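You operate a simulated robot arm through the tools that you are given. There is no shell and no other tool.

Carry out the task below with a simulated two-armed robot. There is one attempt and no reset: what you move stays moved.

JOB
Carry the teal tray with both arms and set it on the long steel bench.

The check looks at the end state, three seconds after you hand in, the way a careful person would. Anything else that was tipped, shoved, dropped, spilled or broken makes it a failure.

ROBOT AND FRAMES
Two 6-joint arms with two-finger grippers on one trunk, on a base that drives. Base frame: it is fixed to the floor where the robot stands at the start and does not move with it; the origin is under the middle of the robot, x ahead of it, y to its left, z up. Units: m, degrees, N and s.
The left shoulder is at the start at [0.07, 0.148, 1.452], the right one opposite. With the tool pointing down near the work surface each hand reaches from about 0.42 to 0.68 m from the robot's upright axis, wherever it stands, measured 20 degrees to its own side. Places, roughly: long steel bench [0.8, 2.1, 0.9]; teal tray [0.5, 3.25, 1]. Payload 2.45 kg a hand.
Tool frame (each hand has its own): the origin (TCP) lies between the finger pads and is the grasp point; the fingertips stand 0.03 m ahead of it; z points along the fingers, y is the line along which they close. The gripper opens to 0.106 m. The gripper's body begins 0.079 m behind the TCP.
Orientation is that of the tool frame in the base frame, as a unit quaternion [x, y, z, w]. With the fingers straight down and closing along the base's y, the tool's x points along the base's -x, its y along +y and its z along -z.

CONTROLS
- The arms move only by the tool apply_moves. It takes "left_targets", "right_targets" or both (then of equal length, played together; a hand with none holds still); each is a list of rows, each a list of 6 numbers: the shift along the tool's x, y, z in units of 200 mm (1.0 is 200 mm), then the turn, a rotation vector about the tool's x, y, z in units of 180 degrees (1.0 is 180 degrees). In form: [[dx, dy, dz, wx, wy, wz], ...]. A call has 1 to 20 rows; each row is the pose to reach, as a shift and turn from the pose commanded when the call began, along the tool's axes at that moment. "left_claw" and "right_claw" are, for a hand that has rows, the closure in counts, from 0 (fully open) to 255 (shut), set as the call begins (left out, the last holds). A call with a number of a shift or a turn outside -1 to 1 is refused whole. Rows are played at 5 a second. More than 0.05 m and 8.6 degrees between two rows, or a gripper value outside its range, and nothing of the call is played. Where a pose cannot be reached the arm comes as near as it can. A force on the tool above 40 N (or 10 N above the force at the start of the call, whichever is more), or a blocked arm, ends the call early, and 0.2 s more pass. The fingers move at their own pace (about 0.072 m/s each) and stop on an object; they squeeze with about 28 N. The grip force told is the motor's: it shows also when the fingers shut on nothing. Time passes only in rows, and 0.2 s behind the last, so rows that repeat a pose let the fingers close. The reply holds the time, the measured pose of the TCP, the force on the tool along the base axes, the opening and the grip force, in the units named above and with some noise, with the torque about the TCP (base axes, N m) and any sound that the robot's microphone picked up, and new pictures: "pictures" is both (left out), scene, wrist or none (wrist: the cameras of the hands that moved).
- Cameras (640 x 400 px; columns grow to the right, rows downward): "scene" is now at [0.1287, -0.0064, 1.6632]; the picture's right is [-0.09, -1.00, 0.00], its down [-0.74, 0.07, -0.67] and it looks along [0.67, -0.06, -0.74] (base axes); focal length 294 px, centre (320, 200). "left" rides on the left gripper at [0.076, 0.002, -0.106] in its tool frame; the picture's right is [-0.02, 1.00, 0.00], its down [-0.78, -0.02, -0.62] and it looks along [-0.62, -0.01, 0.78] (tool axes); focal length 247 px, centre (320, 200). "right" rides on the right gripper at [0.076, -0.002, -0.106] in its tool frame; the picture's right is [0.02, 1.00, 0.00], its down [-0.78, 0.02, -0.62] and it looks along [-0.62, 0.01, 0.78] (tool axes); focal length 247 px, centre (320, 200). There is no depth. A picture from a camera that has moved, and an enlarged one, comes with that camera's place and axes in the base frame and with its lens.
- slide_trunk(by): slides the trunk up (or, below 0, down) by that many m; the arms and the scene camera ride with it, the base frame stays. It gives what a move gives, with no picture.
- drive_base(legs): drives the robot by 1 to 6 legs, each [ahead, left, turn to the left] in m, m and degrees, along the robot's own axes; the way and the turn of a leg run together, so that a leg with both is an arc; at most 1.5 m and 180 degrees a leg. The arms and the cameras ride along, it lands a little off, and it stops where it bumps. It gives what a move gives, and a new picture of the scene camera.
- aim_head(pan, tilt): turns the head with the scene camera to pan (to the left, within 86 degrees either way) and tilt (down, from -29 to 69), counted from straight ahead of the robot. It gives what a move gives, and a new picture of the scene camera.
- zoom(camera, box): a new picture of the part [left, top, right, bottom] of that camera's present view, enlarged. The clock stands still meanwhile.
- close_job(): hands the job in; it is judged then, once.

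Places have to be worked out from the pictures, the camera data and where the tool is seen. Open the grippers and draw the arms clear of the work before you hand the job in, unless the task says otherwise.

The tools are called after "Request:" as name(argument=value, ...) on one line, values as JSON. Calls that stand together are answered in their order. apply_moves: Moves the arms, as the interface text tells. Its arguments: {"type":"object","properties":{"left_targets":{"type":"array"},"left_claw":{"type":"number"},"right_targets":{"type":"array"},"right_claw":{"type":"number"},"pictures":{"type":"string","enum":["both","scene","wrist","none"]}},"required":[]} The other tools are called the same way: slide_trunk (by) slides the trunk up or down; drive_base (legs) drives the base; aim_head (pan, tilt) turns the head that bears the scene camera; zoom (camera, box) takes an enlarged picture of a part of a camera's view; close_job () hands the job in.

At the start:

```text
time: 0.0
left_position: [0.5672, 0.2079, 1.1095]
left_tcp_rot: [0.001, 1.0, 0.001, 0.0]
left_ft_force: [0.4, 0.6, -0.6]
left_moment: [-0.04, 0.0, 0.02]
left_opening: 0.1061
left_finger_force: 0.0
right_position: [0.4236, -0.1993, 1.0003]
right_tcp_rot: [0.0, 1.0, 0.0, 0.0]
right_ft_force: [0.3, -0.1, 0.7]
right_moment: [0.04, -0.03, 0.0]
right_opening: 0.1062
right_finger_force: 0.0
trunk travel left (down, up): [-0.925, 0.015]
robot x, y, heading: [-0.0014, 0.0005, 0.0]
head pan, tilt: [-5.2, 47.8]
```

scene: 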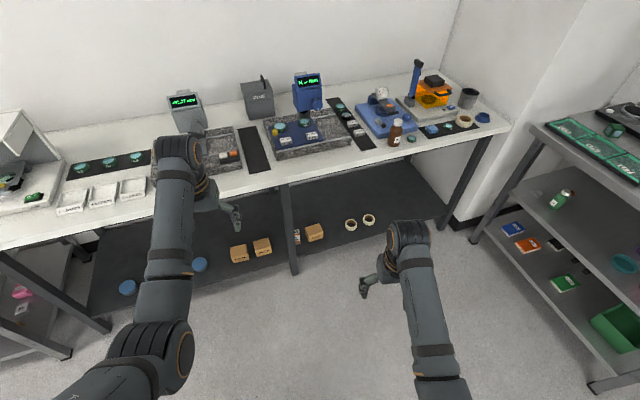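
right: 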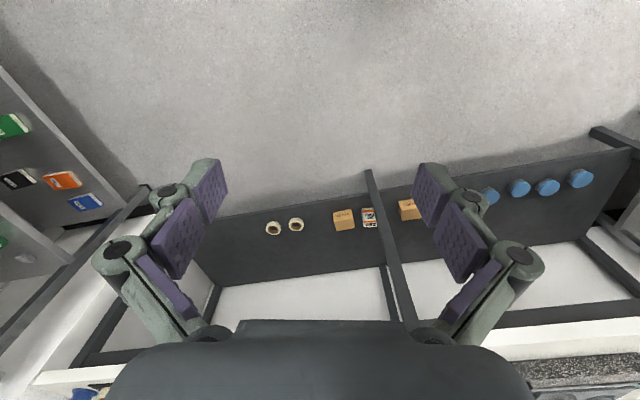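
left: 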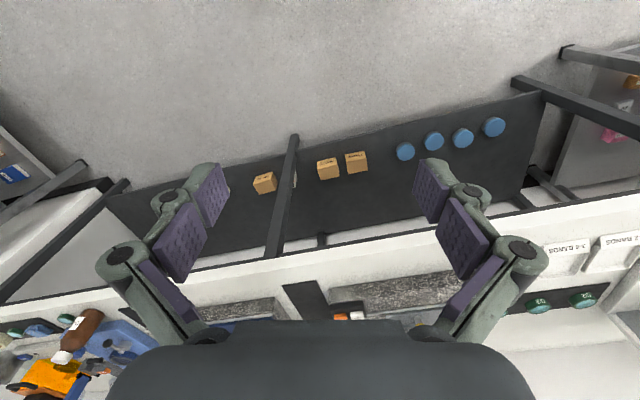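

The start view shows a long white worktop in front of the robot; the steel bench and the tray should be further to the left. I'll turn the head left to look for them.

Request:
aim_head(pan=70, tilt=25)

```text
time: 1.5
left_position: [0.5659, 0.2077, 1.1094]
left_tcp_rot: [0.002, 1.0, 0.001, 0.001]
left_ft_force: [-0.9, -0.8, 0.4]
left_moment: [0.04, 0.0, 0.04]
left_opening: 0.1059
left_finger_force: 0.0
right_position: [0.4239, -0.1968, 1.0]
right_tcp_rot: [0.0, 1.0, -0.001, 0.0]
right_ft_force: [-0.8, 0.2, 0.4]
right_moment: [0.0, 0.0, -0.02]
right_opening: 0.106
right_finger_force: 0.0
trunk travel left (down, up): [-0.925, 0.015]
robot x, y, heading: [0.0002, 0.0009, -0.1]
head pan, tilt: [70.0, 25.0]
camera scene: at [0.0816, 0.0874, 1.6977], right [0.94, -0.34, 0.0], down [-0.15, -0.4, -0.91], along [0.31, 0.85, -0.42], focal length 294 px, centre (320, 200)
```

scene: 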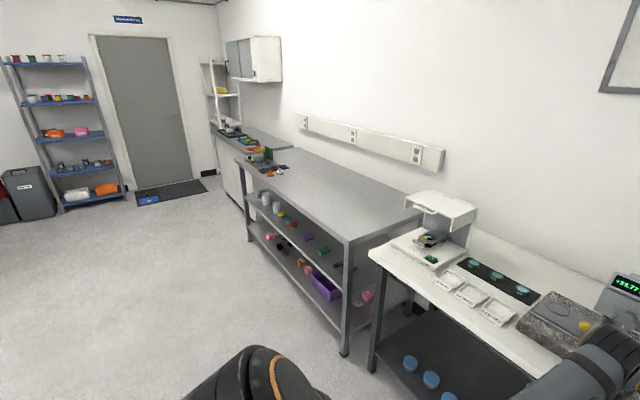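

I see the long steel bench running away to the left, and beyond it a counter with coloured things. I'll zoom in on both.

Request:
zoom(camera="scene", box=[200, 100, 320, 190])

Request:
zoom(camera="scene", box=[220, 130, 460, 280])

```text
4.44 times, centred on (260, 145) of scene
camera zoom: at [0.0816, 0.0874, 1.6977], right [0.94, -0.34, 0.0], down [-0.15, -0.4, -0.91], along [0.31, 0.85, -0.42], focal length 1308 px, centre (587, 444)
```

zoom: 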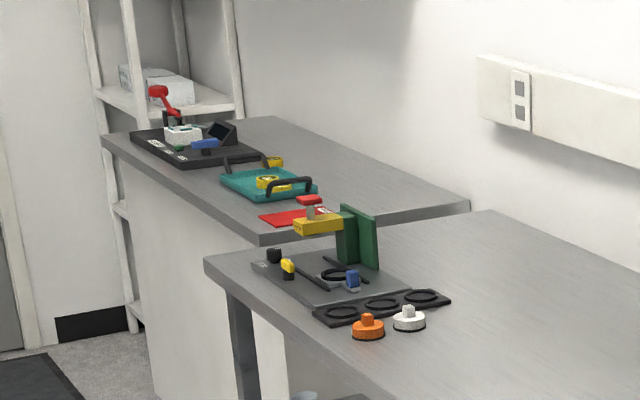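

```text
2.67 times, centred on (340, 205) of scene
camera zoom: at [0.0816, 0.0874, 1.6977], right [0.94, -0.34, 0.0], down [-0.15, -0.4, -0.91], along [0.31, 0.85, -0.42], focal length 785 px, centre (267, 187)
```

zoom: 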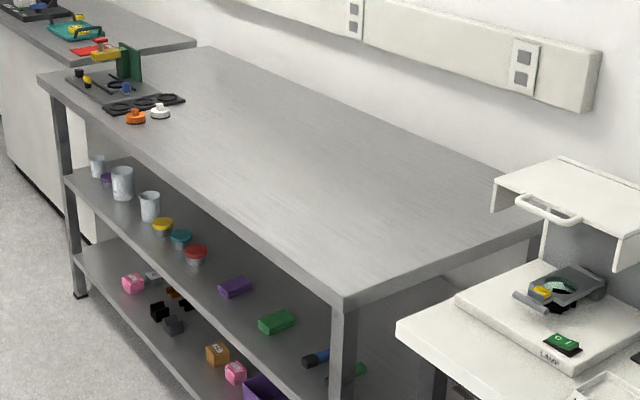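

The teal tray with two black handles (and loose things on it) stands on the counter beyond the bench. The furniture seems turned about 13 degrees. I'll check the free floor on both sides before driving.

Request:
aim_head(pan=86, tilt=35)

Request:
aim_head(pan=-86, tilt=35)

```text
time: 2.3
left_position: [0.5665, 0.2088, 1.1091]
left_tcp_rot: [0.001, 1.0, 0.001, -0.001]
left_ft_force: [-0.2, -0.3, 0.6]
left_moment: [-0.03, -0.03, -0.01]
left_opening: 0.1058
left_finger_force: 0.1
right_position: [0.4226, -0.1973, 0.9988]
right_tcp_rot: [0.0, 1.0, 0.0, 0.0]
right_ft_force: [0.2, 0.5, -0.3]
right_moment: [0.01, 0.02, -0.03]
right_opening: 0.1059
right_finger_force: 0.1
trunk travel left (down, up): [-0.925, 0.015]
robot x, y, heading: [-0.003, 0.0003, 0.1]
head pan, tilt: [85.9, 35.0]
camera scene: at [0.0563, 0.0886, 1.682], right [1.0, -0.07, 0.0], down [-0.04, -0.57, -0.82], along [0.06, 0.82, -0.57], focal length 294 px, centre (320, 200)
```

scene: 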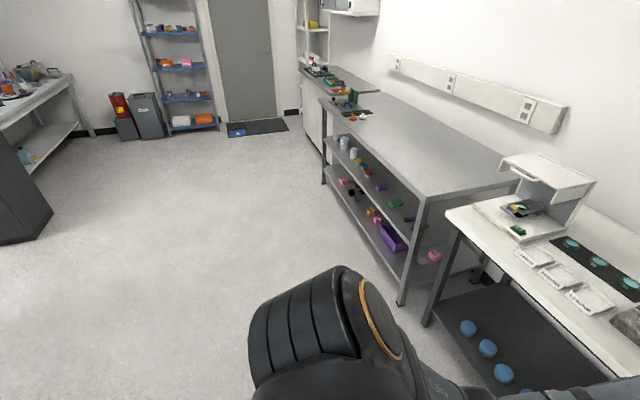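

```text
time: 4.9
left_position: [0.5671, 0.2071, 1.109]
left_tcp_rot: [0.001, 1.0, 0.0, 0.001]
left_ft_force: [-0.2, -0.1, 0.5]
left_moment: [0.0, 0.02, -0.03]
left_opening: 0.1063
left_finger_force: 0.1
right_position: [0.4233, -0.1976, 0.9991]
right_tcp_rot: [0.0, 1.0, 0.0, 0.0]
right_ft_force: [-0.3, 0.1, -0.3]
right_moment: [-0.01, 0.0, -0.02]
right_opening: 0.1058
right_finger_force: 0.0
trunk travel left (down, up): [-0.925, 0.015]
robot x, y, heading: [-0.0007, -0.0006, 0.1]
head pan, tilt: [-85.9, 35.0]
camera scene: at [0.0563, -0.087, 1.682], right [-1.0, -0.07, 0.0], down [-0.04, 0.57, -0.82], along [0.06, -0.82, -0.57], focal length 294 px, centre (320, 200)
```

scene: 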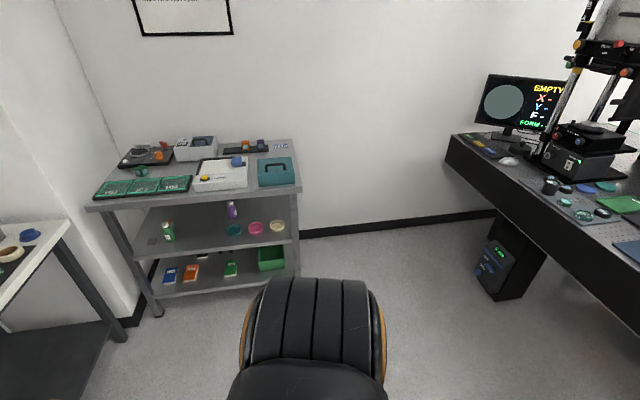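

The floor to the left is clear, and a table stands behind the robot at about x = -1.2. I'll back off 0.45 m from the worktop, then strafe left along the room, with the head turned left to watch.

Request:
drive_base(legs=[[-0.45, 0, 0], [0, 1.5, 0]])

Request:
aim_head(pan=45, tilt=30)

```text
time: 14.6
left_position: [0.1244, 1.7054, 1.1096]
left_tcp_rot: [0.005, 1.0, 0.001, 0.001]
left_ft_force: [-0.4, -0.5, -0.6]
left_moment: [0.01, -0.02, 0.02]
left_opening: 0.1059
left_finger_force: 0.0
right_position: [-0.0213, 1.3006, 1.0003]
right_tcp_rot: [0.004, 1.0, -0.001, 0.0]
right_ft_force: [-0.4, 0.3, 0.4]
right_moment: [-0.02, -0.05, 0.0]
right_opening: 0.1059
right_finger_force: 0.0
trunk travel left (down, up): [-0.925, 0.015]
robot x, y, heading: [-0.4448, 1.5004, -0.6]
head pan, tilt: [-85.9, 35.0]
camera scene: at [-0.388, 1.4139, 1.6819], right [-1.0, -0.06, 0.0], down [-0.04, 0.57, -0.82], along [0.05, -0.82, -0.57], focal length 294 px, centre (320, 200)
```

scene: 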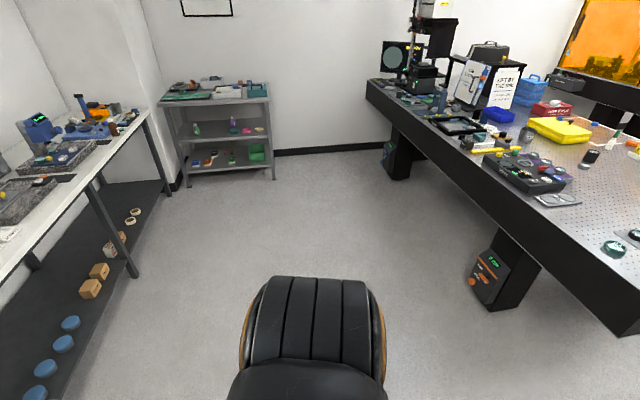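

```text
time: 16.7
left_position: [0.1241, 1.7053, 1.1104]
left_tcp_rot: [0.005, 1.0, 0.001, 0.0]
left_ft_force: [-0.7, -0.2, -0.7]
left_moment: [-0.01, -0.01, -0.04]
left_opening: 0.1061
left_finger_force: 0.1
right_position: [-0.0221, 1.3016, 0.9988]
right_tcp_rot: [0.004, 1.0, 0.0, 0.0]
right_ft_force: [0.1, -0.7, -0.2]
right_moment: [0.0, 0.02, 0.01]
right_opening: 0.1059
right_finger_force: 0.1
trunk travel left (down, up): [-0.925, 0.015]
robot x, y, heading: [-0.4457, 1.5016, -0.4]
head pan, tilt: [45.0, 30.0]
camera scene: at [-0.3288, 1.5658, 1.6897], right [0.7, -0.71, 0.0], down [-0.36, -0.35, -0.87], along [0.62, 0.61, -0.5], focal length 294 px, centre (320, 200)
```

scene: 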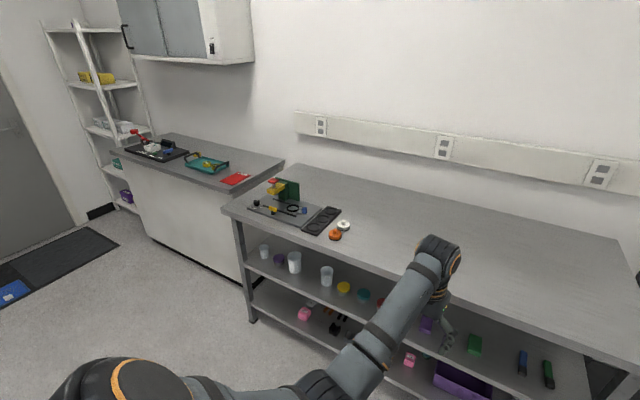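

The bench top comes out at z about 0.9, with its left end occupied and the rest free; the tray is at about (0.445, 3.40). I'll zoom on the tray to understand the handles and its load.

Request:
zoom(camera="scene", box=[100, 120, 300, 245])

Request:
zoom(camera="scene", box=[170, 140, 250, 190])

```text
3.20 times, centred on (200, 182) of scene
camera zoom: at [-0.3288, 1.5658, 1.6897], right [0.7, -0.71, 0.0], down [-0.36, -0.35, -0.87], along [0.62, 0.61, -0.5], focal length 942 px, centre (704, 256)
```

zoom: 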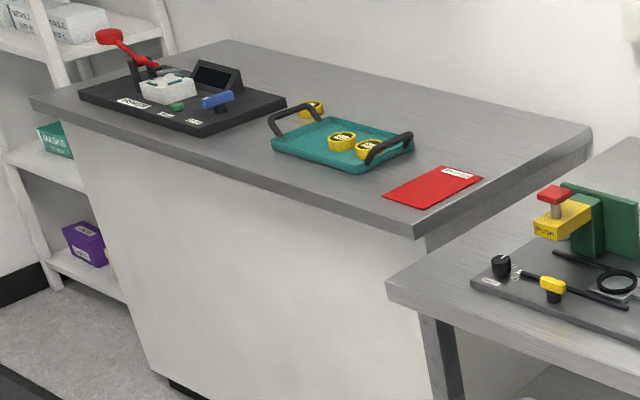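

```text
8.00 times, centred on (210, 165) of scene
camera zoom: at [-0.3288, 1.5658, 1.6897], right [0.7, -0.71, 0.0], down [-0.36, -0.35, -0.87], along [0.62, 0.61, -0.5], focal length 2355 px, centre (1200, 480)
```

zoom: 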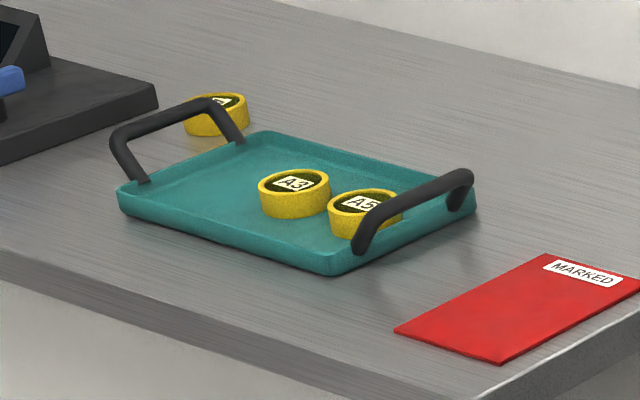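

The tray is about 0.265 x 0.155 m with a handle at each short end, turned about 13.5 degrees, and it carries two jars (A3, A5); a third jar stands just behind the left handle. I'll move left and turn 13.8 degrees to face the counter from a safe distance.

Request:
drive_base(legs=[[-0.1, 1.5, 13.8]])

Request:
aim_head(pan=0, tilt=35)

```text
refused: leg 1 is longer than a leg can be; nothing moved
```

```text
time: 17.9
left_position: [0.1246, 1.7047, 1.1101]
left_tcp_rot: [0.005, 1.0, 0.001, 0.0]
left_ft_force: [0.2, 0.4, 0.2]
left_moment: [0.05, 0.02, -0.04]
left_opening: 0.1056
left_finger_force: 0.2
right_position: [-0.0212, 1.3007, 0.9999]
right_tcp_rot: [0.004, 1.0, 0.0, -0.001]
right_ft_force: [0.1, -0.8, 0.0]
right_moment: [-0.01, 0.0, 0.0]
right_opening: 0.106
right_finger_force: 0.0
trunk travel left (down, up): [-0.925, 0.015]
robot x, y, heading: [-0.4452, 1.501, -0.4]
head pan, tilt: [0.0, 35.0]
camera scene: at [-0.3054, 1.5018, 1.682], right [-0.01, -1.0, 0.0], down [-0.57, 0.0, -0.82], along [0.82, -0.01, -0.57], focal length 294 px, centre (320, 200)
```

scene: 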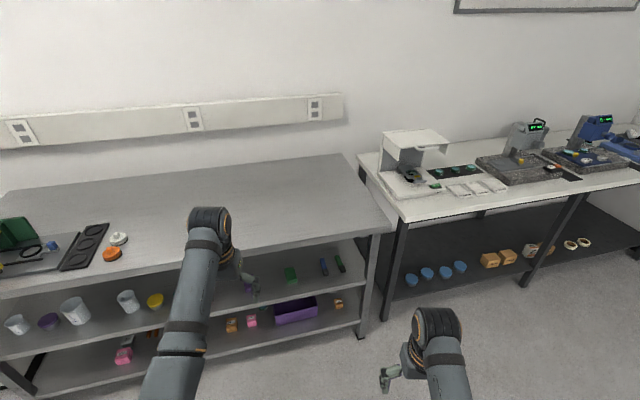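

The leg was slightly over the 1.5 m limit, so nothing drove. I'll repeat it with two shorter legs.

Request:
drive_base(legs=[[-0.1, 0.75, 7.0], [0.0, 0.75, 6.8]])

```text
time: 25.6
left_position: [-0.2089, 3.3209, 1.1097]
left_tcp_rot: [-0.116, 0.993, 0.0, -0.001]
left_ft_force: [-0.5, -0.2, 0.4]
left_moment: [-0.02, -0.03, 0.03]
left_opening: 0.106
left_finger_force: 0.0
right_position: [-0.2546, 2.8948, 0.9995]
right_tcp_rot: [-0.116, 0.993, 0.0, 0.0]
right_ft_force: [-0.5, 0.6, -0.1]
right_moment: [0.0, 0.02, 0.01]
right_opening: 0.106
right_finger_force: 0.0
trunk travel left (down, up): [-0.925, 0.015]
robot x, y, heading: [-0.712, 2.9892, 13.3]
head pan, tilt: [0.0, 35.0]
camera scene: at [-0.578, 3.02, 1.682], right [0.23, -0.97, 0.0], down [-0.56, -0.13, -0.82], along [0.8, 0.19, -0.57], focal length 294 px, centre (320, 200)
```

scene: 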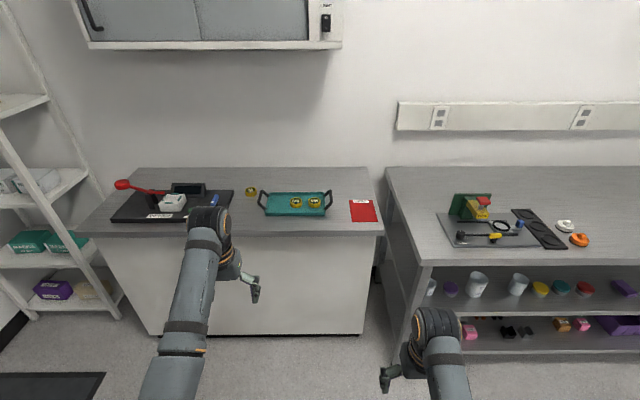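

The robot now faces the counter squarely. I'll zoom on the tray from here to measure it and the neighbours.

Request:
zoom(camera="scene", box=[240, 170, 400, 270])

Request:
zoom(camera="scene", box=[230, 180, 350, 255])

```text
4.00 times, centred on (320, 220) of scene
camera zoom: at [-0.578, 3.02, 1.682], right [0.23, -0.97, 0.0], down [-0.56, -0.13, -0.82], along [0.8, 0.19, -0.57], focal length 1178 px, centre (320, 120)
```

zoom: 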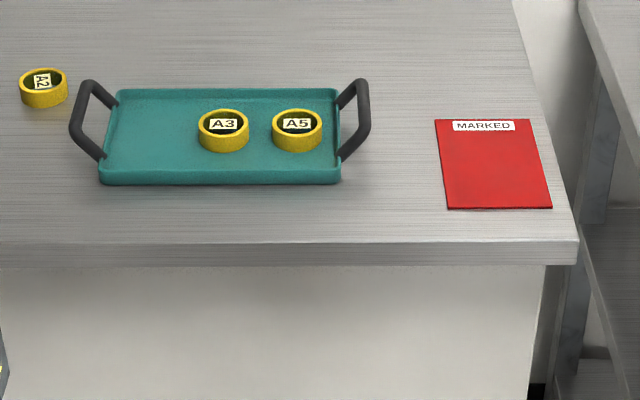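

```text
5.33 times, centred on (290, 218) of scene
camera zoom: at [-0.578, 3.02, 1.682], right [0.23, -0.97, 0.0], down [-0.56, -0.13, -0.82], along [0.8, 0.19, -0.57], focal length 1570 px, centre (480, 107)
```

zoom: 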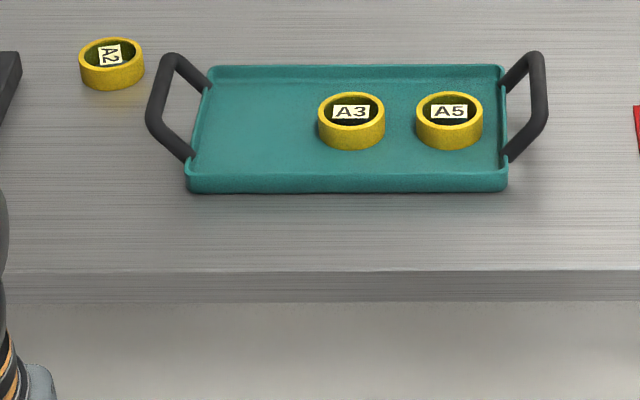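

The tray centre is about 1.21 m ahead and 0.11 m left of the robot, with handle bars at ±0.156 m to the sides, bar height about 0.95; jar A5 sits close to the right handle and A2 close to the left one. I'll bring both hands to a symmetric pre-grasp pose, half closed, before driving in.

Request:
apply_moves(left_targets=[[-0.013, -0.052, 0, 0, 0, 0], [-0.026, -0.104, 0, 0, 0, 0], [-0.039, -0.156, 0, 0, 0, 0], [-0.052, -0.208, 0, 0, 0, 0], [-0.065, -0.26, 0, 0, 0, 0], [-0.065, -0.26, 0, 0, 0, 0]], right_targets=[[-0.156, 0.043, -0.11, 0, 0, 0], [-0.312, 0.086, -0.22, 0, 0, 0], [-0.468, 0.129, -0.33, 0, 0, 0], [-0.624, 0.172, -0.44, 0, 0, 0], [-0.78, 0.215, -0.55, 0, 0, 0], [-0.78, 0.215, -0.55, 0, 0, 0]], left_claw=135, right_claw=135)

```text
time: 27.0
left_position: [-0.1864, 3.2726, 1.1118]
left_tcp_rot: [-0.116, 0.993, 0.001, -0.001]
left_ft_force: [-0.2, -0.5, 0.1]
left_moment: [0.01, 0.02, -0.01]
left_opening: 0.0498
left_finger_force: 0.0
right_position: [-0.1145, 2.9733, 1.1104]
right_tcp_rot: [-0.116, 0.993, 0.0, 0.0]
right_ft_force: [0.1, -0.3, 0.7]
right_moment: [-0.01, -0.01, -0.03]
right_opening: 0.0498
right_finger_force: 0.1
trunk travel left (down, up): [-0.925, 0.015]
robot x, y, heading: [-0.7158, 2.9899, 13.4]
head pan, tilt: [0.0, 35.0]
camera scene: at [-0.5792, 3.0212, 1.682], right [0.23, -0.97, 0.0], down [-0.56, -0.13, -0.82], along [0.8, 0.19, -0.57], focal length 294 px, centre (320, 200)
camera right: at [-0.1867, 2.9537, 1.2154], right [-0.25, 0.97, 0.0], down [0.76, 0.2, 0.62], along [0.6, 0.16, -0.78], focal length 247 px, centre (320, 200)
camera left: at [-0.2605, 3.2579, 1.2166], right [-0.21, 0.98, 0.0], down [0.77, 0.16, 0.62], along [0.61, 0.13, -0.78], focal length 247 px, centre (320, 200)
```

scene: 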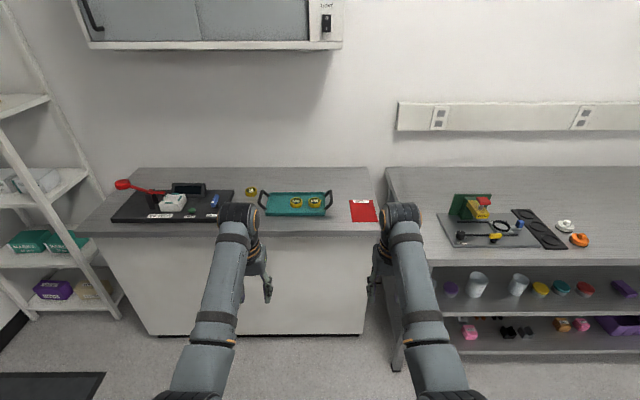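
right: 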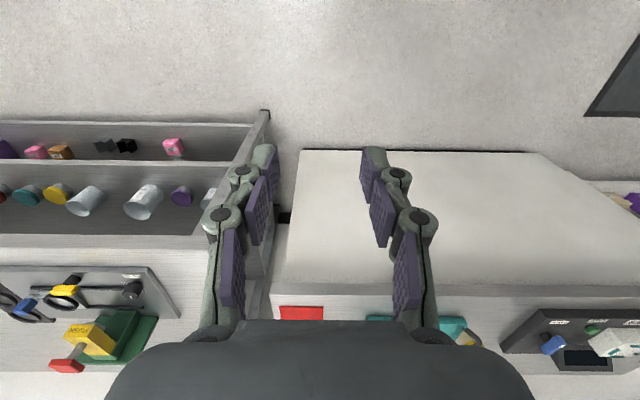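
left: 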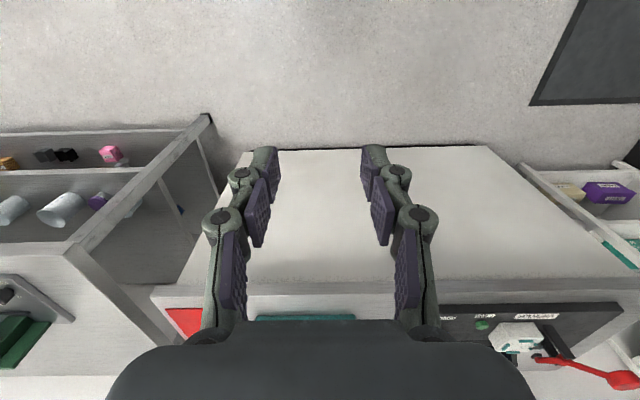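

Both hands now sit symmetrically at about 0.58 m ahead and ±0.155 m, half closed at z = 1.11. I'll drive toward the tray in two stages, first 0.40 m ahead and 0.108 m left, and look again.

Request:
drive_base(legs=[[0.4, 0.108, 0]])

Request:
aim_head(pan=0, tilt=50)

```text
time: 29.6
left_position: [0.1762, 3.4708, 1.1106]
left_tcp_rot: [-0.117, 0.993, 0.001, 0.0]
left_ft_force: [-0.3, 0.2, -0.1]
left_moment: [0.0, -0.03, 0.02]
left_opening: 0.0499
left_finger_force: 0.0
right_position: [0.2484, 3.1693, 1.1107]
right_tcp_rot: [-0.117, 0.993, 0.0, 0.001]
right_ft_force: [-0.5, -1.5, -0.4]
right_moment: [0.01, 0.01, -0.01]
right_opening: 0.0498
right_finger_force: 0.1
trunk travel left (down, up): [-0.925, 0.015]
robot x, y, heading: [-0.3523, 3.1846, 13.2]
head pan, tilt: [0.0, 35.0]
camera scene: at [-0.218, 3.2168, 1.6822], right [0.23, -0.97, 0.0], down [-0.56, -0.13, -0.82], along [0.8, 0.19, -0.57], focal length 294 px, centre (320, 200)
```

scene: 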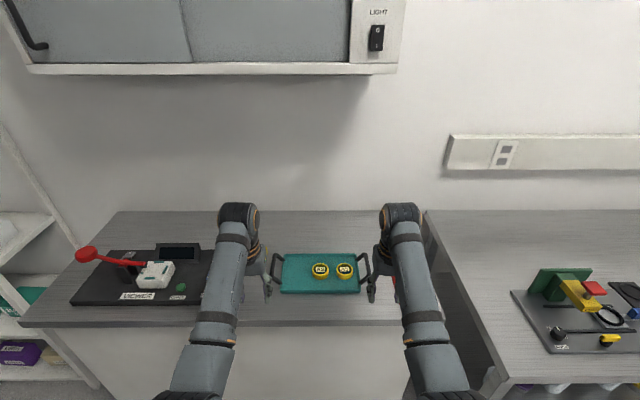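

```text
time: 30.4
left_position: [0.1778, 3.4714, 1.1095]
left_tcp_rot: [-0.117, 0.993, 0.001, 0.0]
left_ft_force: [0.2, 0.3, 0.2]
left_moment: [0.02, 0.03, 0.01]
left_opening: 0.0501
left_finger_force: 0.1
right_position: [0.2491, 3.1703, 1.1103]
right_tcp_rot: [-0.117, 0.993, 0.0, -0.001]
right_ft_force: [-0.1, -0.4, 0.3]
right_moment: [-0.02, 0.02, 0.0]
right_opening: 0.0498
right_finger_force: 0.0
trunk travel left (down, up): [-0.925, 0.015]
robot x, y, heading: [-0.3524, 3.187, 13.1]
head pan, tilt: [0.0, 50.0]
camera scene: at [-0.2261, 3.2157, 1.6602], right [0.23, -0.97, 0.0], down [-0.75, -0.18, -0.64], along [0.63, 0.15, -0.77], focal length 294 px, centre (320, 200)
```

scene: 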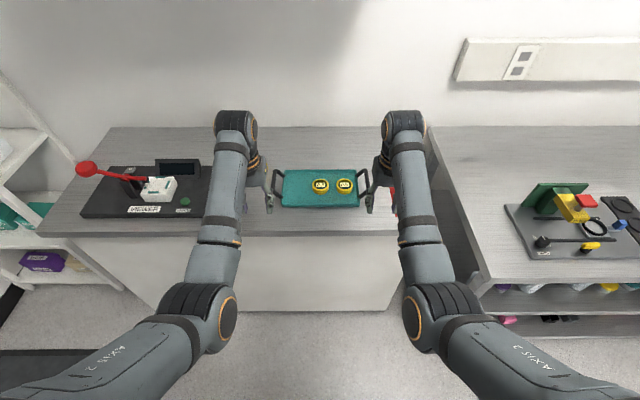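

The tray is now centred between the hands. I'll zoom to measure it again before the final approach.

Request:
zoom(camera="scene", box=[240, 150, 400, 250])

```text
4.00 times, centred on (320, 200) of scene
camera zoom: at [-0.2261, 3.2157, 1.6602], right [0.23, -0.97, 0.0], down [-0.75, -0.18, -0.64], along [0.63, 0.15, -0.77], focal length 1178 px, centre (320, 200)
```

zoom: 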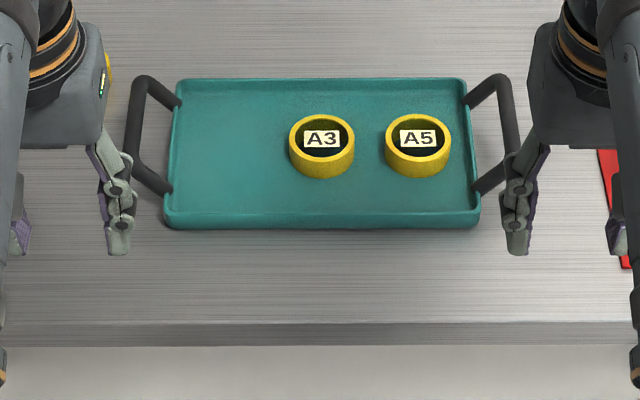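

From this view the tray centre is 0.815 m ahead and about 2 mm right of the robot's axis; the bars are at z about 0.945 and ±0.156 m. I'll drive the last 0.23 m so the hands come over the handles, with fingertips still 0.13 m above them.

Request:
drive_base(legs=[[0.23, 0, 0]])

Request:
apply_moves(left_targets=[[0, 0, 0, 0, 0, 0]], right_targets=[[0, 0, 0, 0, 0, 0]], pictures="both")

```text
time: 32.1
left_position: [0.3965, 3.524, 1.1127]
left_tcp_rot: [-0.117, 0.993, 0.001, 0.0]
left_ft_force: [0.3, -0.2, -0.1]
left_moment: [0.03, -0.03, -0.01]
left_opening: 0.0501
left_finger_force: 0.2
right_position: [0.4691, 3.2242, 1.111]
right_tcp_rot: [-0.118, 0.993, 0.0, 0.001]
right_ft_force: [0.0, 0.2, 0.4]
right_moment: [-0.01, -0.04, -0.03]
right_opening: 0.0501
right_finger_force: 0.0
trunk travel left (down, up): [-0.925, 0.015]
robot x, y, heading: [-0.1285, 3.2417, 13.3]
head pan, tilt: [0.0, 50.0]
camera scene: at [-0.0082, 3.2677, 1.6606], right [0.23, -0.97, 0.0], down [-0.74, -0.18, -0.64], along [0.63, 0.15, -0.76], focal length 294 px, centre (320, 200)
```

scene: 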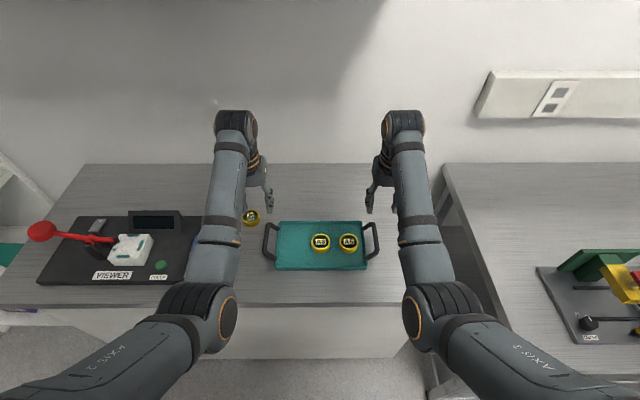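

```text
time: 32.5
left_position: [0.4003, 3.5241, 1.1101]
left_tcp_rot: [-0.116, 0.993, 0.001, 0.0]
left_ft_force: [-1.0, -1.0, 1.0]
left_moment: [0.01, 0.0, 0.02]
left_opening: 0.0501
left_finger_force: 0.0
right_position: [0.4711, 3.2238, 1.1092]
right_tcp_rot: [-0.118, 0.993, 0.001, 0.0]
right_ft_force: [-0.4, 0.6, 0.5]
right_moment: [0.02, 0.01, 0.0]
right_opening: 0.0498
right_finger_force: 0.1
trunk travel left (down, up): [-0.925, 0.015]
robot x, y, heading: [-0.1256, 3.2383, 13.7]
head pan, tilt: [0.0, 50.0]
camera scene: at [-0.0044, 3.2686, 1.6602], right [0.23, -0.97, 0.0], down [-0.74, -0.18, -0.64], along [0.63, 0.15, -0.77], focal length 294 px, centre (320, 200)
camera right: at [0.3985, 3.2043, 1.2149], right [-0.25, 0.97, 0.0], down [0.76, 0.2, 0.62], along [0.6, 0.16, -0.78], focal length 247 px, centre (320, 200)
camera left: at [0.3242, 3.5086, 1.2164], right [-0.21, 0.98, 0.0], down [0.77, 0.17, 0.62], along [0.61, 0.13, -0.78], focal length 247 px, centre (320, 200)
```

scene: 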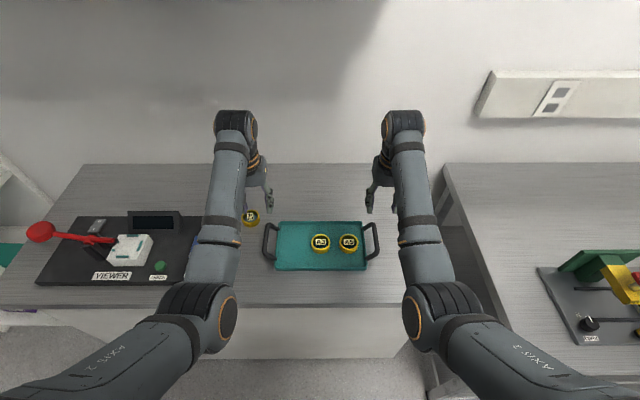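
right: 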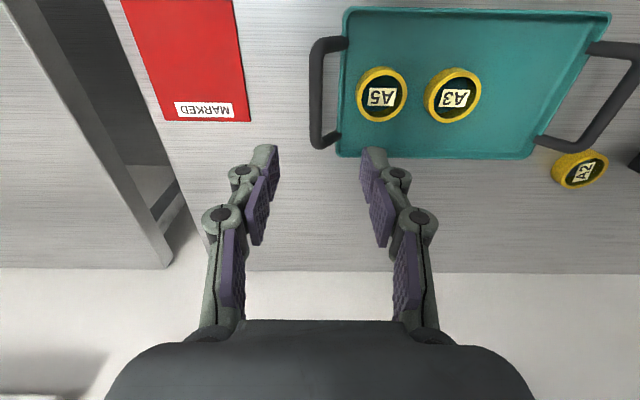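
left: 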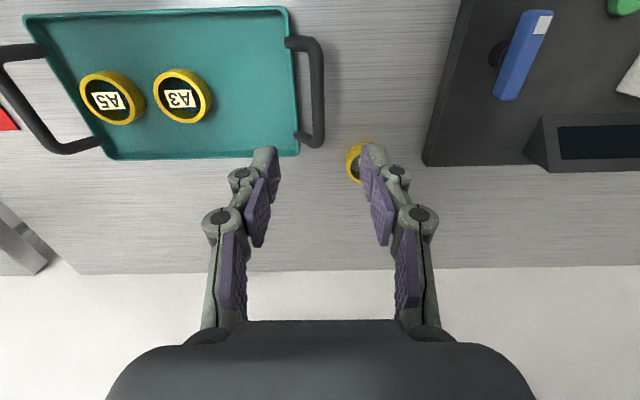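

Both wrist views show the handles nearly under the fingers, and jar A2 standing forward of the left grasp spot. I'll zoom both wrist cameras to measure the bars exactly.

Request:
zoom(camera="right", box=[240, 0, 400, 200])

Request:
zoom(camera="left", box=[240, 0, 400, 200])

Request:
zoom(camera="scene", box=[230, 190, 410, 302])

```text
2.00 times, centred on (320, 100) of right
camera zoom: at [0.3985, 3.2043, 1.2149], right [-0.25, 0.97, 0.0], down [0.76, 0.2, 0.62], along [0.6, 0.16, -0.78], focal length 494 px, centre (320, 400)
```

zoom: 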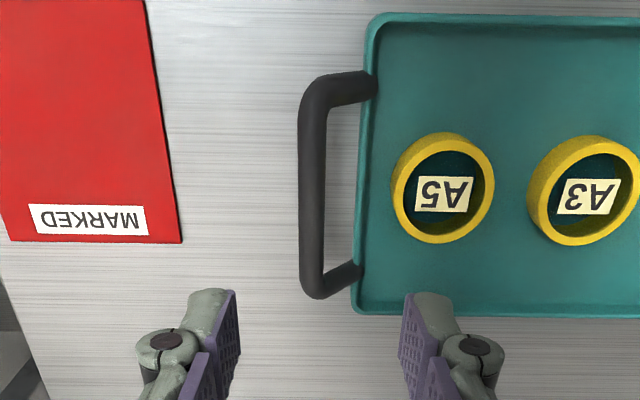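

```text
2.00 times, centred on (320, 100) of left
camera zoom: at [0.3242, 3.5086, 1.2164], right [-0.21, 0.98, 0.0], down [0.77, 0.17, 0.62], along [0.61, 0.13, -0.78], focal length 494 px, centre (320, 400)
```

zoom: 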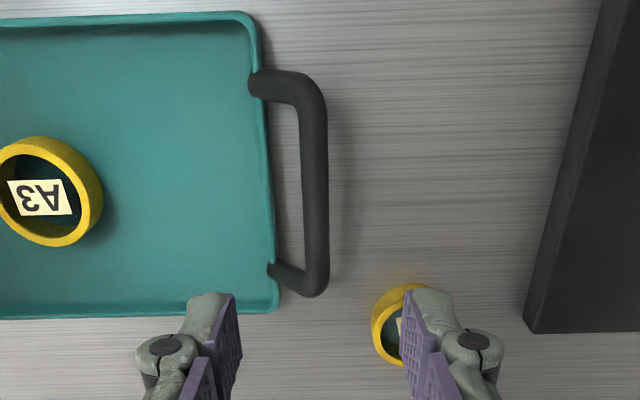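

```text
3.56 times, centred on (320, 246) of scene
camera zoom: at [-0.0044, 3.2686, 1.6602], right [0.23, -0.97, 0.0], down [-0.74, -0.18, -0.64], along [0.63, 0.15, -0.77], focal length 1047 px, centre (320, 36)
```

zoom: 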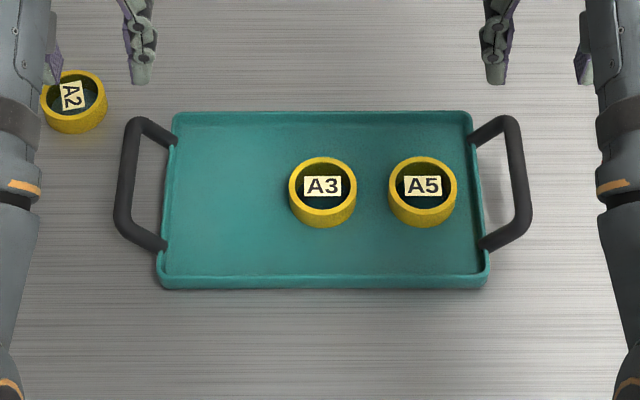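

The bars are centred 6 mm right of the right TCP and 1 mm right of the left TCP, about 14 mm thick, at z about 0.945; A5's edge is 44 mm from the right bar. I'll narrow the grippers to 40 mm, correct sideways and descend 0.10 m first.

Request:
apply_moves(left_targets=[[0, -0.006, 0, 0, 0, 0], [0, -0.006, 0.125, 0, 0, 0], [0, -0.006, 0.25, 0, 0, 0], [0, -0.006, 0.375, 0, 0, 0], [0, -0.006, 0.5, 0, 0, 0], [0, -0.006, 0.5, 0, 0, 0]], right_targets=[[0, -0.029, 0, 0, 0, 0], [0, -0.029, 0.125, 0, 0, 0], [0, -0.029, 0.25, 0, 0, 0], [0, -0.029, 0.375, 0, 0, 0], [0, -0.029, 0.5, 0, 0, 0], [0, -0.029, 0.5, 0, 0, 0]], left_claw=159, right_claw=159)

```text
time: 33.9
left_position: [0.3989, 3.5239, 1.0098]
left_tcp_rot: [-0.116, 0.993, 0.0, 0.0]
left_ft_force: [-0.3, 0.1, -1.0]
left_moment: [0.03, -0.02, -0.01]
left_opening: 0.0396
left_finger_force: 0.1
right_position: [0.4723, 3.2174, 1.0088]
right_tcp_rot: [-0.118, 0.993, 0.0, 0.0]
right_ft_force: [-0.4, -0.3, 0.3]
right_moment: [0.01, -0.03, -0.01]
right_opening: 0.0398
right_finger_force: 0.1
trunk travel left (down, up): [-0.925, 0.015]
robot x, y, heading: [-0.1266, 3.2386, 13.5]
head pan, tilt: [0.0, 50.0]
camera scene: at [-0.0048, 3.2687, 1.6603], right [0.23, -0.97, 0.0], down [-0.74, -0.18, -0.64], along [0.63, 0.15, -0.77], focal length 294 px, centre (320, 200)
camera right: at [0.399, 3.1983, 1.1145], right [-0.25, 0.97, 0.0], down [0.76, 0.2, 0.62], along [0.6, 0.16, -0.78], focal length 247 px, centre (320, 200)
camera left: at [0.3246, 3.5076, 1.1159], right [-0.21, 0.98, 0.0], down [0.77, 0.17, 0.62], along [0.61, 0.13, -0.78], focal length 247 px, centre (320, 200)
```

scene: 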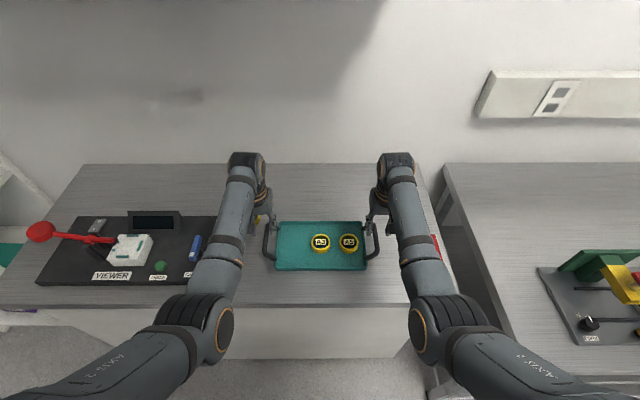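
right: 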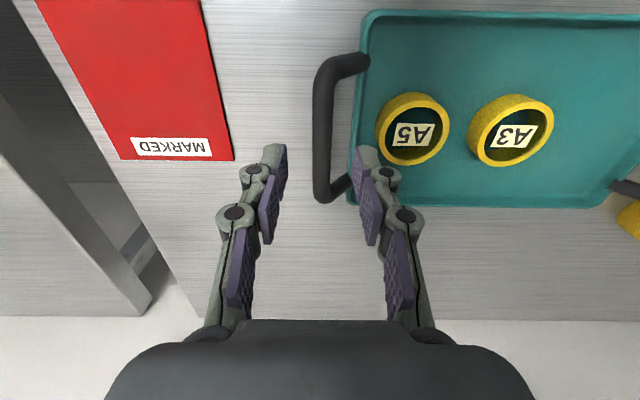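
left: 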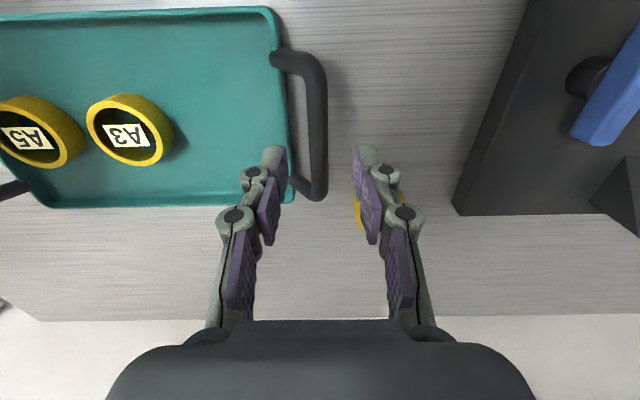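

The bars are still centred between the fingers. I'll zoom once more on both wrist views to check the bar height before the last descent.

Request:
zoom(camera="right", box=[240, 30, 400, 230])

Request:
zoom(camera="left", box=[240, 30, 400, 230])

Request:
zoom(camera="scene", box=[230, 190, 410, 302])

```text
2.00 times, centred on (320, 130) of right
camera zoom: at [0.399, 3.1983, 1.1145], right [-0.25, 0.97, 0.0], down [0.76, 0.2, 0.62], along [0.6, 0.16, -0.78], focal length 494 px, centre (320, 340)
```

zoom: 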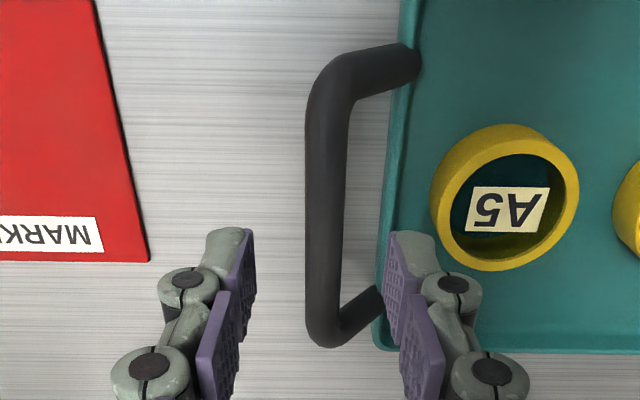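

```text
2.00 times, centred on (320, 130) of left
camera zoom: at [0.3246, 3.5076, 1.1159], right [-0.21, 0.98, 0.0], down [0.77, 0.17, 0.62], along [0.61, 0.13, -0.78], focal length 494 px, centre (320, 340)
```

zoom: 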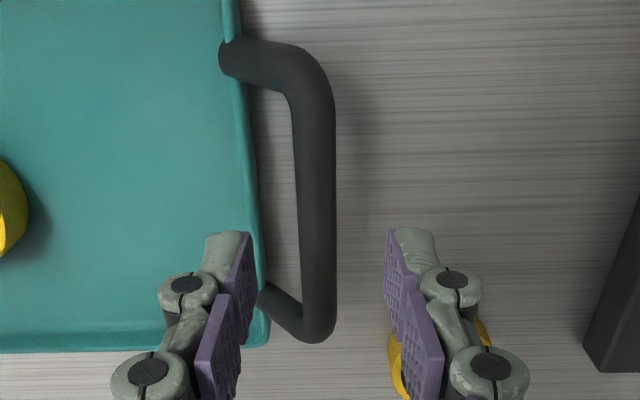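

```text
3.56 times, centred on (320, 246) of scene
camera zoom: at [-0.0048, 3.2687, 1.6603], right [0.23, -0.97, 0.0], down [-0.74, -0.18, -0.64], along [0.63, 0.15, -0.77], focal length 1047 px, centre (320, 36)
```

zoom: 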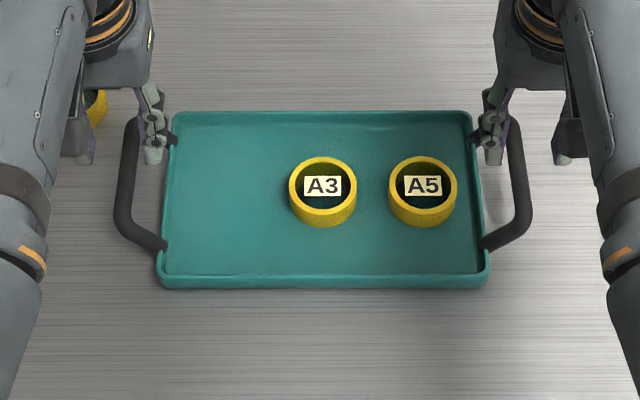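

The bars measure at z about 0.95 and are within 1 mm of centre. I'll narrow the grippers to 34 mm so the inner fingers stay clear of the tray's rim, and descend to TCP z = 0.956.

Request:
apply_moves(left_targets=[[0, -0.004, 0, 0, 0, 0], [0, -0.004, 0.09, 0, 0, 0], [0, -0.004, 0.18, 0, 0, 0], [0, -0.004, 0.27, 0, 0, 0], [0, -0.004, 0.27, 0, 0, 0]], right_targets=[[0, 0.005, 0, 0, 0, 0], [0, 0.005, 0.09, 0, 0, 0], [0, 0.005, 0.18, 0, 0, 0], [0, 0.005, 0.27, 0, 0, 0], [0, 0.005, 0.27, 0, 0, 0]], left_claw=173, right_claw=173)

```text
time: 35.1
left_position: [0.3987, 3.5237, 0.9559]
left_tcp_rot: [-0.116, 0.993, 0.001, 0.0]
left_ft_force: [-0.5, -0.4, 0.1]
left_moment: [0.01, 0.0, -0.02]
left_opening: 0.0339
left_finger_force: 0.1
right_position: [0.4734, 3.2192, 0.9563]
right_tcp_rot: [-0.117, 0.993, 0.001, 0.0]
right_ft_force: [0.1, 0.0, 0.3]
right_moment: [0.01, 0.0, -0.01]
right_opening: 0.0342
right_finger_force: 0.1
trunk travel left (down, up): [-0.925, 0.015]
robot x, y, heading: [-0.1282, 3.2386, 13.5]
head pan, tilt: [0.0, 50.0]
camera scene: at [-0.0045, 3.2686, 1.6602], right [0.23, -0.97, 0.0], down [-0.74, -0.18, -0.64], along [0.62, 0.15, -0.77], focal length 294 px, centre (320, 200)
camera right: at [0.3995, 3.1996, 1.0609], right [-0.25, 0.97, 0.0], down [0.76, 0.2, 0.62], along [0.6, 0.16, -0.78], focal length 247 px, centre (320, 200)
camera left: at [0.3248, 3.5072, 1.0618], right [-0.21, 0.98, 0.0], down [0.77, 0.17, 0.62], along [0.61, 0.13, -0.78], focal length 247 px, centre (320, 200)
```

scene: 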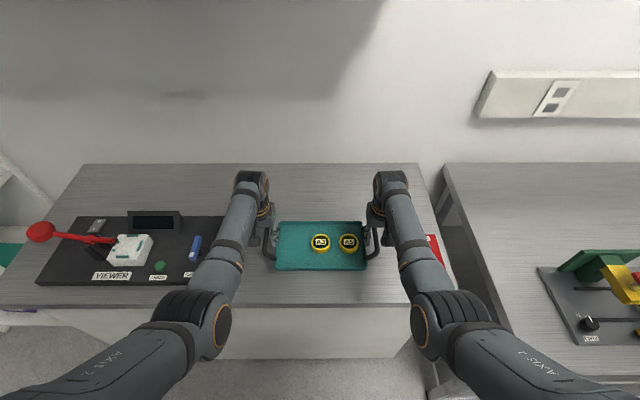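
right: 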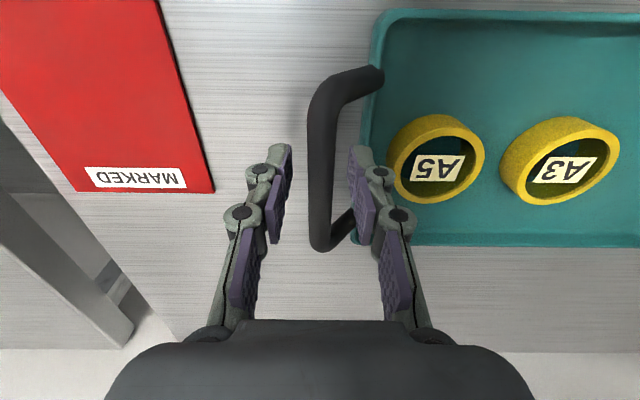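
left: 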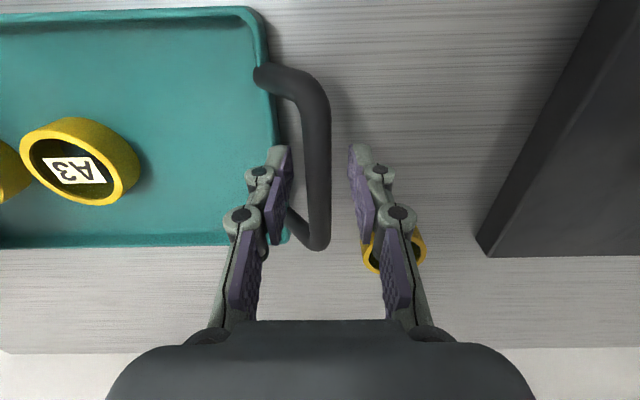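

Both bars lie midway between the fingers with no contact forces. I'll close both grippers and hold to let them squeeze.

Request:
apply_moves(left_targets=[[0, 0, 0, 0, 0, 0], [0, 0, 0, 0, 0, 0], [0, 0, 0, 0, 0, 0], [0, 0, 0, 0, 0, 0]], right_targets=[[0, 0, 0, 0, 0, 0], [0, 0, 0, 0, 0, 0], [0, 0, 0, 0, 0, 0], [0, 0, 0, 0, 0, 0]], left_claw=255, right_claw=255)

```text
time: 36.1
left_position: [0.4003, 3.5219, 0.956]
left_tcp_rot: [-0.116, 0.993, -0.001, 0.0]
left_ft_force: [3.5, -11.0, -0.1]
left_moment: [-0.01, -0.06, -0.1]
left_opening: 0.0124
left_finger_force: 28.1
right_position: [0.4724, 3.2201, 0.9554]
right_tcp_rot: [-0.117, 0.993, 0.001, -0.001]
right_ft_force: [-4.1, 10.8, -0.3]
right_moment: [0.09, -0.01, 0.32]
right_opening: 0.0124
right_finger_force: 28.2
trunk travel left (down, up): [-0.925, 0.015]
robot x, y, heading: [-0.1298, 3.2397, 13.6]
head pan, tilt: [0.0, 50.0]
camera scene: at [-0.0043, 3.2687, 1.6602], right [0.23, -0.97, 0.0], down [-0.75, -0.18, -0.64], along [0.62, 0.15, -0.77], focal length 294 px, centre (320, 200)
camera right: at [0.3992, 3.2002, 1.0608], right [-0.25, 0.97, 0.0], down [0.76, 0.2, 0.62], along [0.6, 0.16, -0.78], focal length 247 px, centre (320, 200)
camera left: at [0.3249, 3.5065, 1.0618], right [-0.21, 0.98, 0.0], down [0.77, 0.17, 0.62], along [0.61, 0.13, -0.78], focal length 247 px, centre (320, 200)
```

scene: 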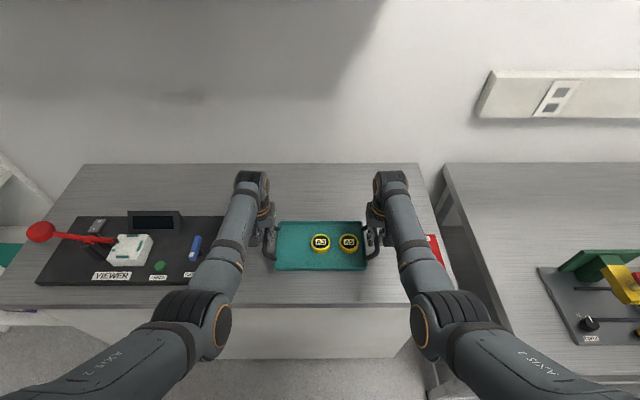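
right: 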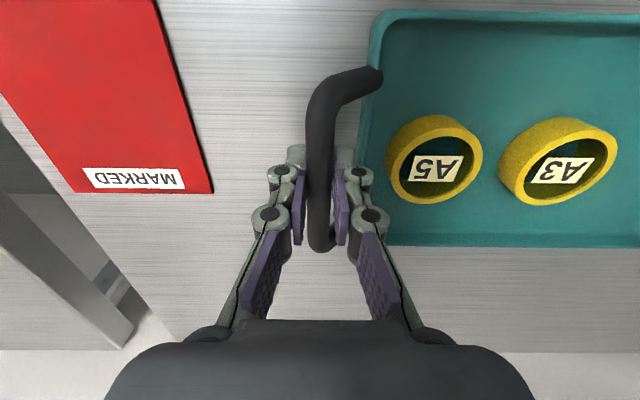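
left: 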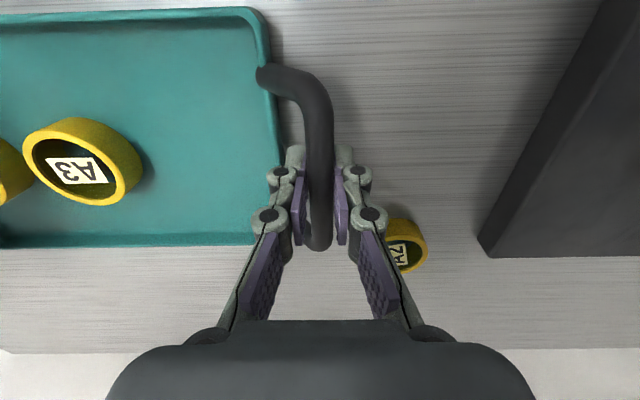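

Both grippers hold their bars (12.4 mm, 28 N), with an 11 N stretch between the hands. I'll relieve that by bringing the hands inward 1-2 mm and lift slowly by 3 cm as a test.

Request:
apply_moves(left_targets=[[0, -0.008, 0, 0, 0, 0], [0, -0.008, 0, 0, 0, 0], [0, -0.008, -0.03, 0, 0, 0], [0, -0.008, -0.06, 0, 0, 0], [0, -0.008, -0.09, 0, 0, 0], [0, -0.008, -0.12, 0, 0, 0], [0, -0.008, -0.15, 0, 0, 0], [0, -0.008, -0.15, 0, 0, 0]], right_targets=[[0, 0.006, 0, 0, 0, 0], [0, 0.006, 0, 0, 0, 0], [0, 0.006, -0.03, 0, 0, 0], [0, 0.006, -0.06, 0, 0, 0], [0, 0.006, -0.09, 0, 0, 0], [0, 0.006, -0.12, 0, 0, 0], [0, 0.006, -0.15, 0, 0, 0], [0, 0.006, -0.15, 0, 0, 0]])

```text
time: 37.9
left_position: [0.4003, 3.5224, 0.9858]
left_tcp_rot: [-0.117, 0.993, 0.001, -0.001]
left_ft_force: [0.7, 2.3, -2.5]
left_moment: [-0.01, -0.09, -0.03]
left_opening: 0.0126
left_finger_force: 28.5
right_position: [0.4739, 3.2205, 0.9858]
right_tcp_rot: [-0.118, 0.993, -0.001, -0.001]
right_ft_force: [-1.3, -1.8, -2.1]
right_moment: [-0.06, 0.1, 0.45]
right_opening: 0.0123
right_finger_force: 28.1
trunk travel left (down, up): [-0.925, 0.015]
robot x, y, heading: [-0.1277, 3.2378, 13.6]
head pan, tilt: [0.0, 50.0]
camera scene: at [-0.0032, 3.2689, 1.6601], right [0.23, -0.97, 0.0], down [-0.75, -0.18, -0.64], along [0.62, 0.15, -0.77], focal length 294 px, centre (320, 200)
camera right: at [0.4004, 3.2005, 1.0904], right [-0.25, 0.97, 0.0], down [0.76, 0.2, 0.62], along [0.6, 0.16, -0.78], focal length 247 px, centre (320, 200)
camera left: at [0.3255, 3.5055, 1.092], right [-0.21, 0.98, 0.0], down [0.77, 0.16, 0.62], along [0.61, 0.13, -0.78], focal length 247 px, centre (320, 200)
```

scene: 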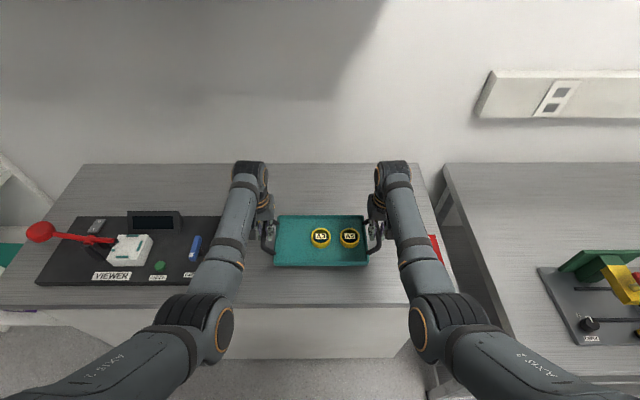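
right: 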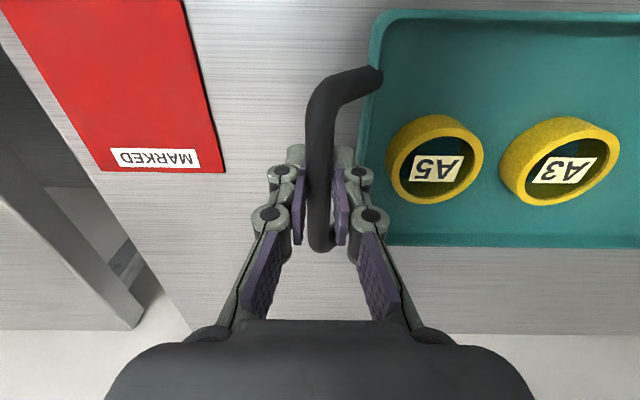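
left: 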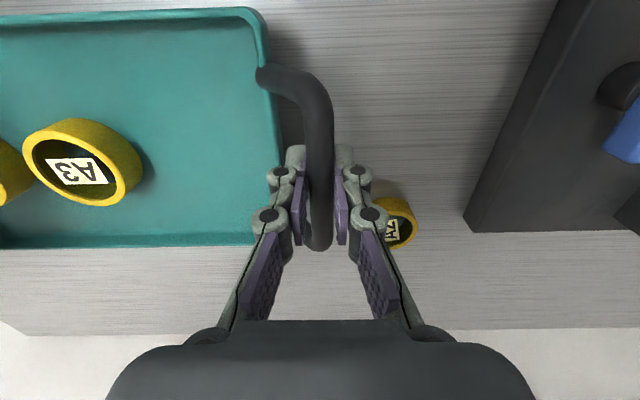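

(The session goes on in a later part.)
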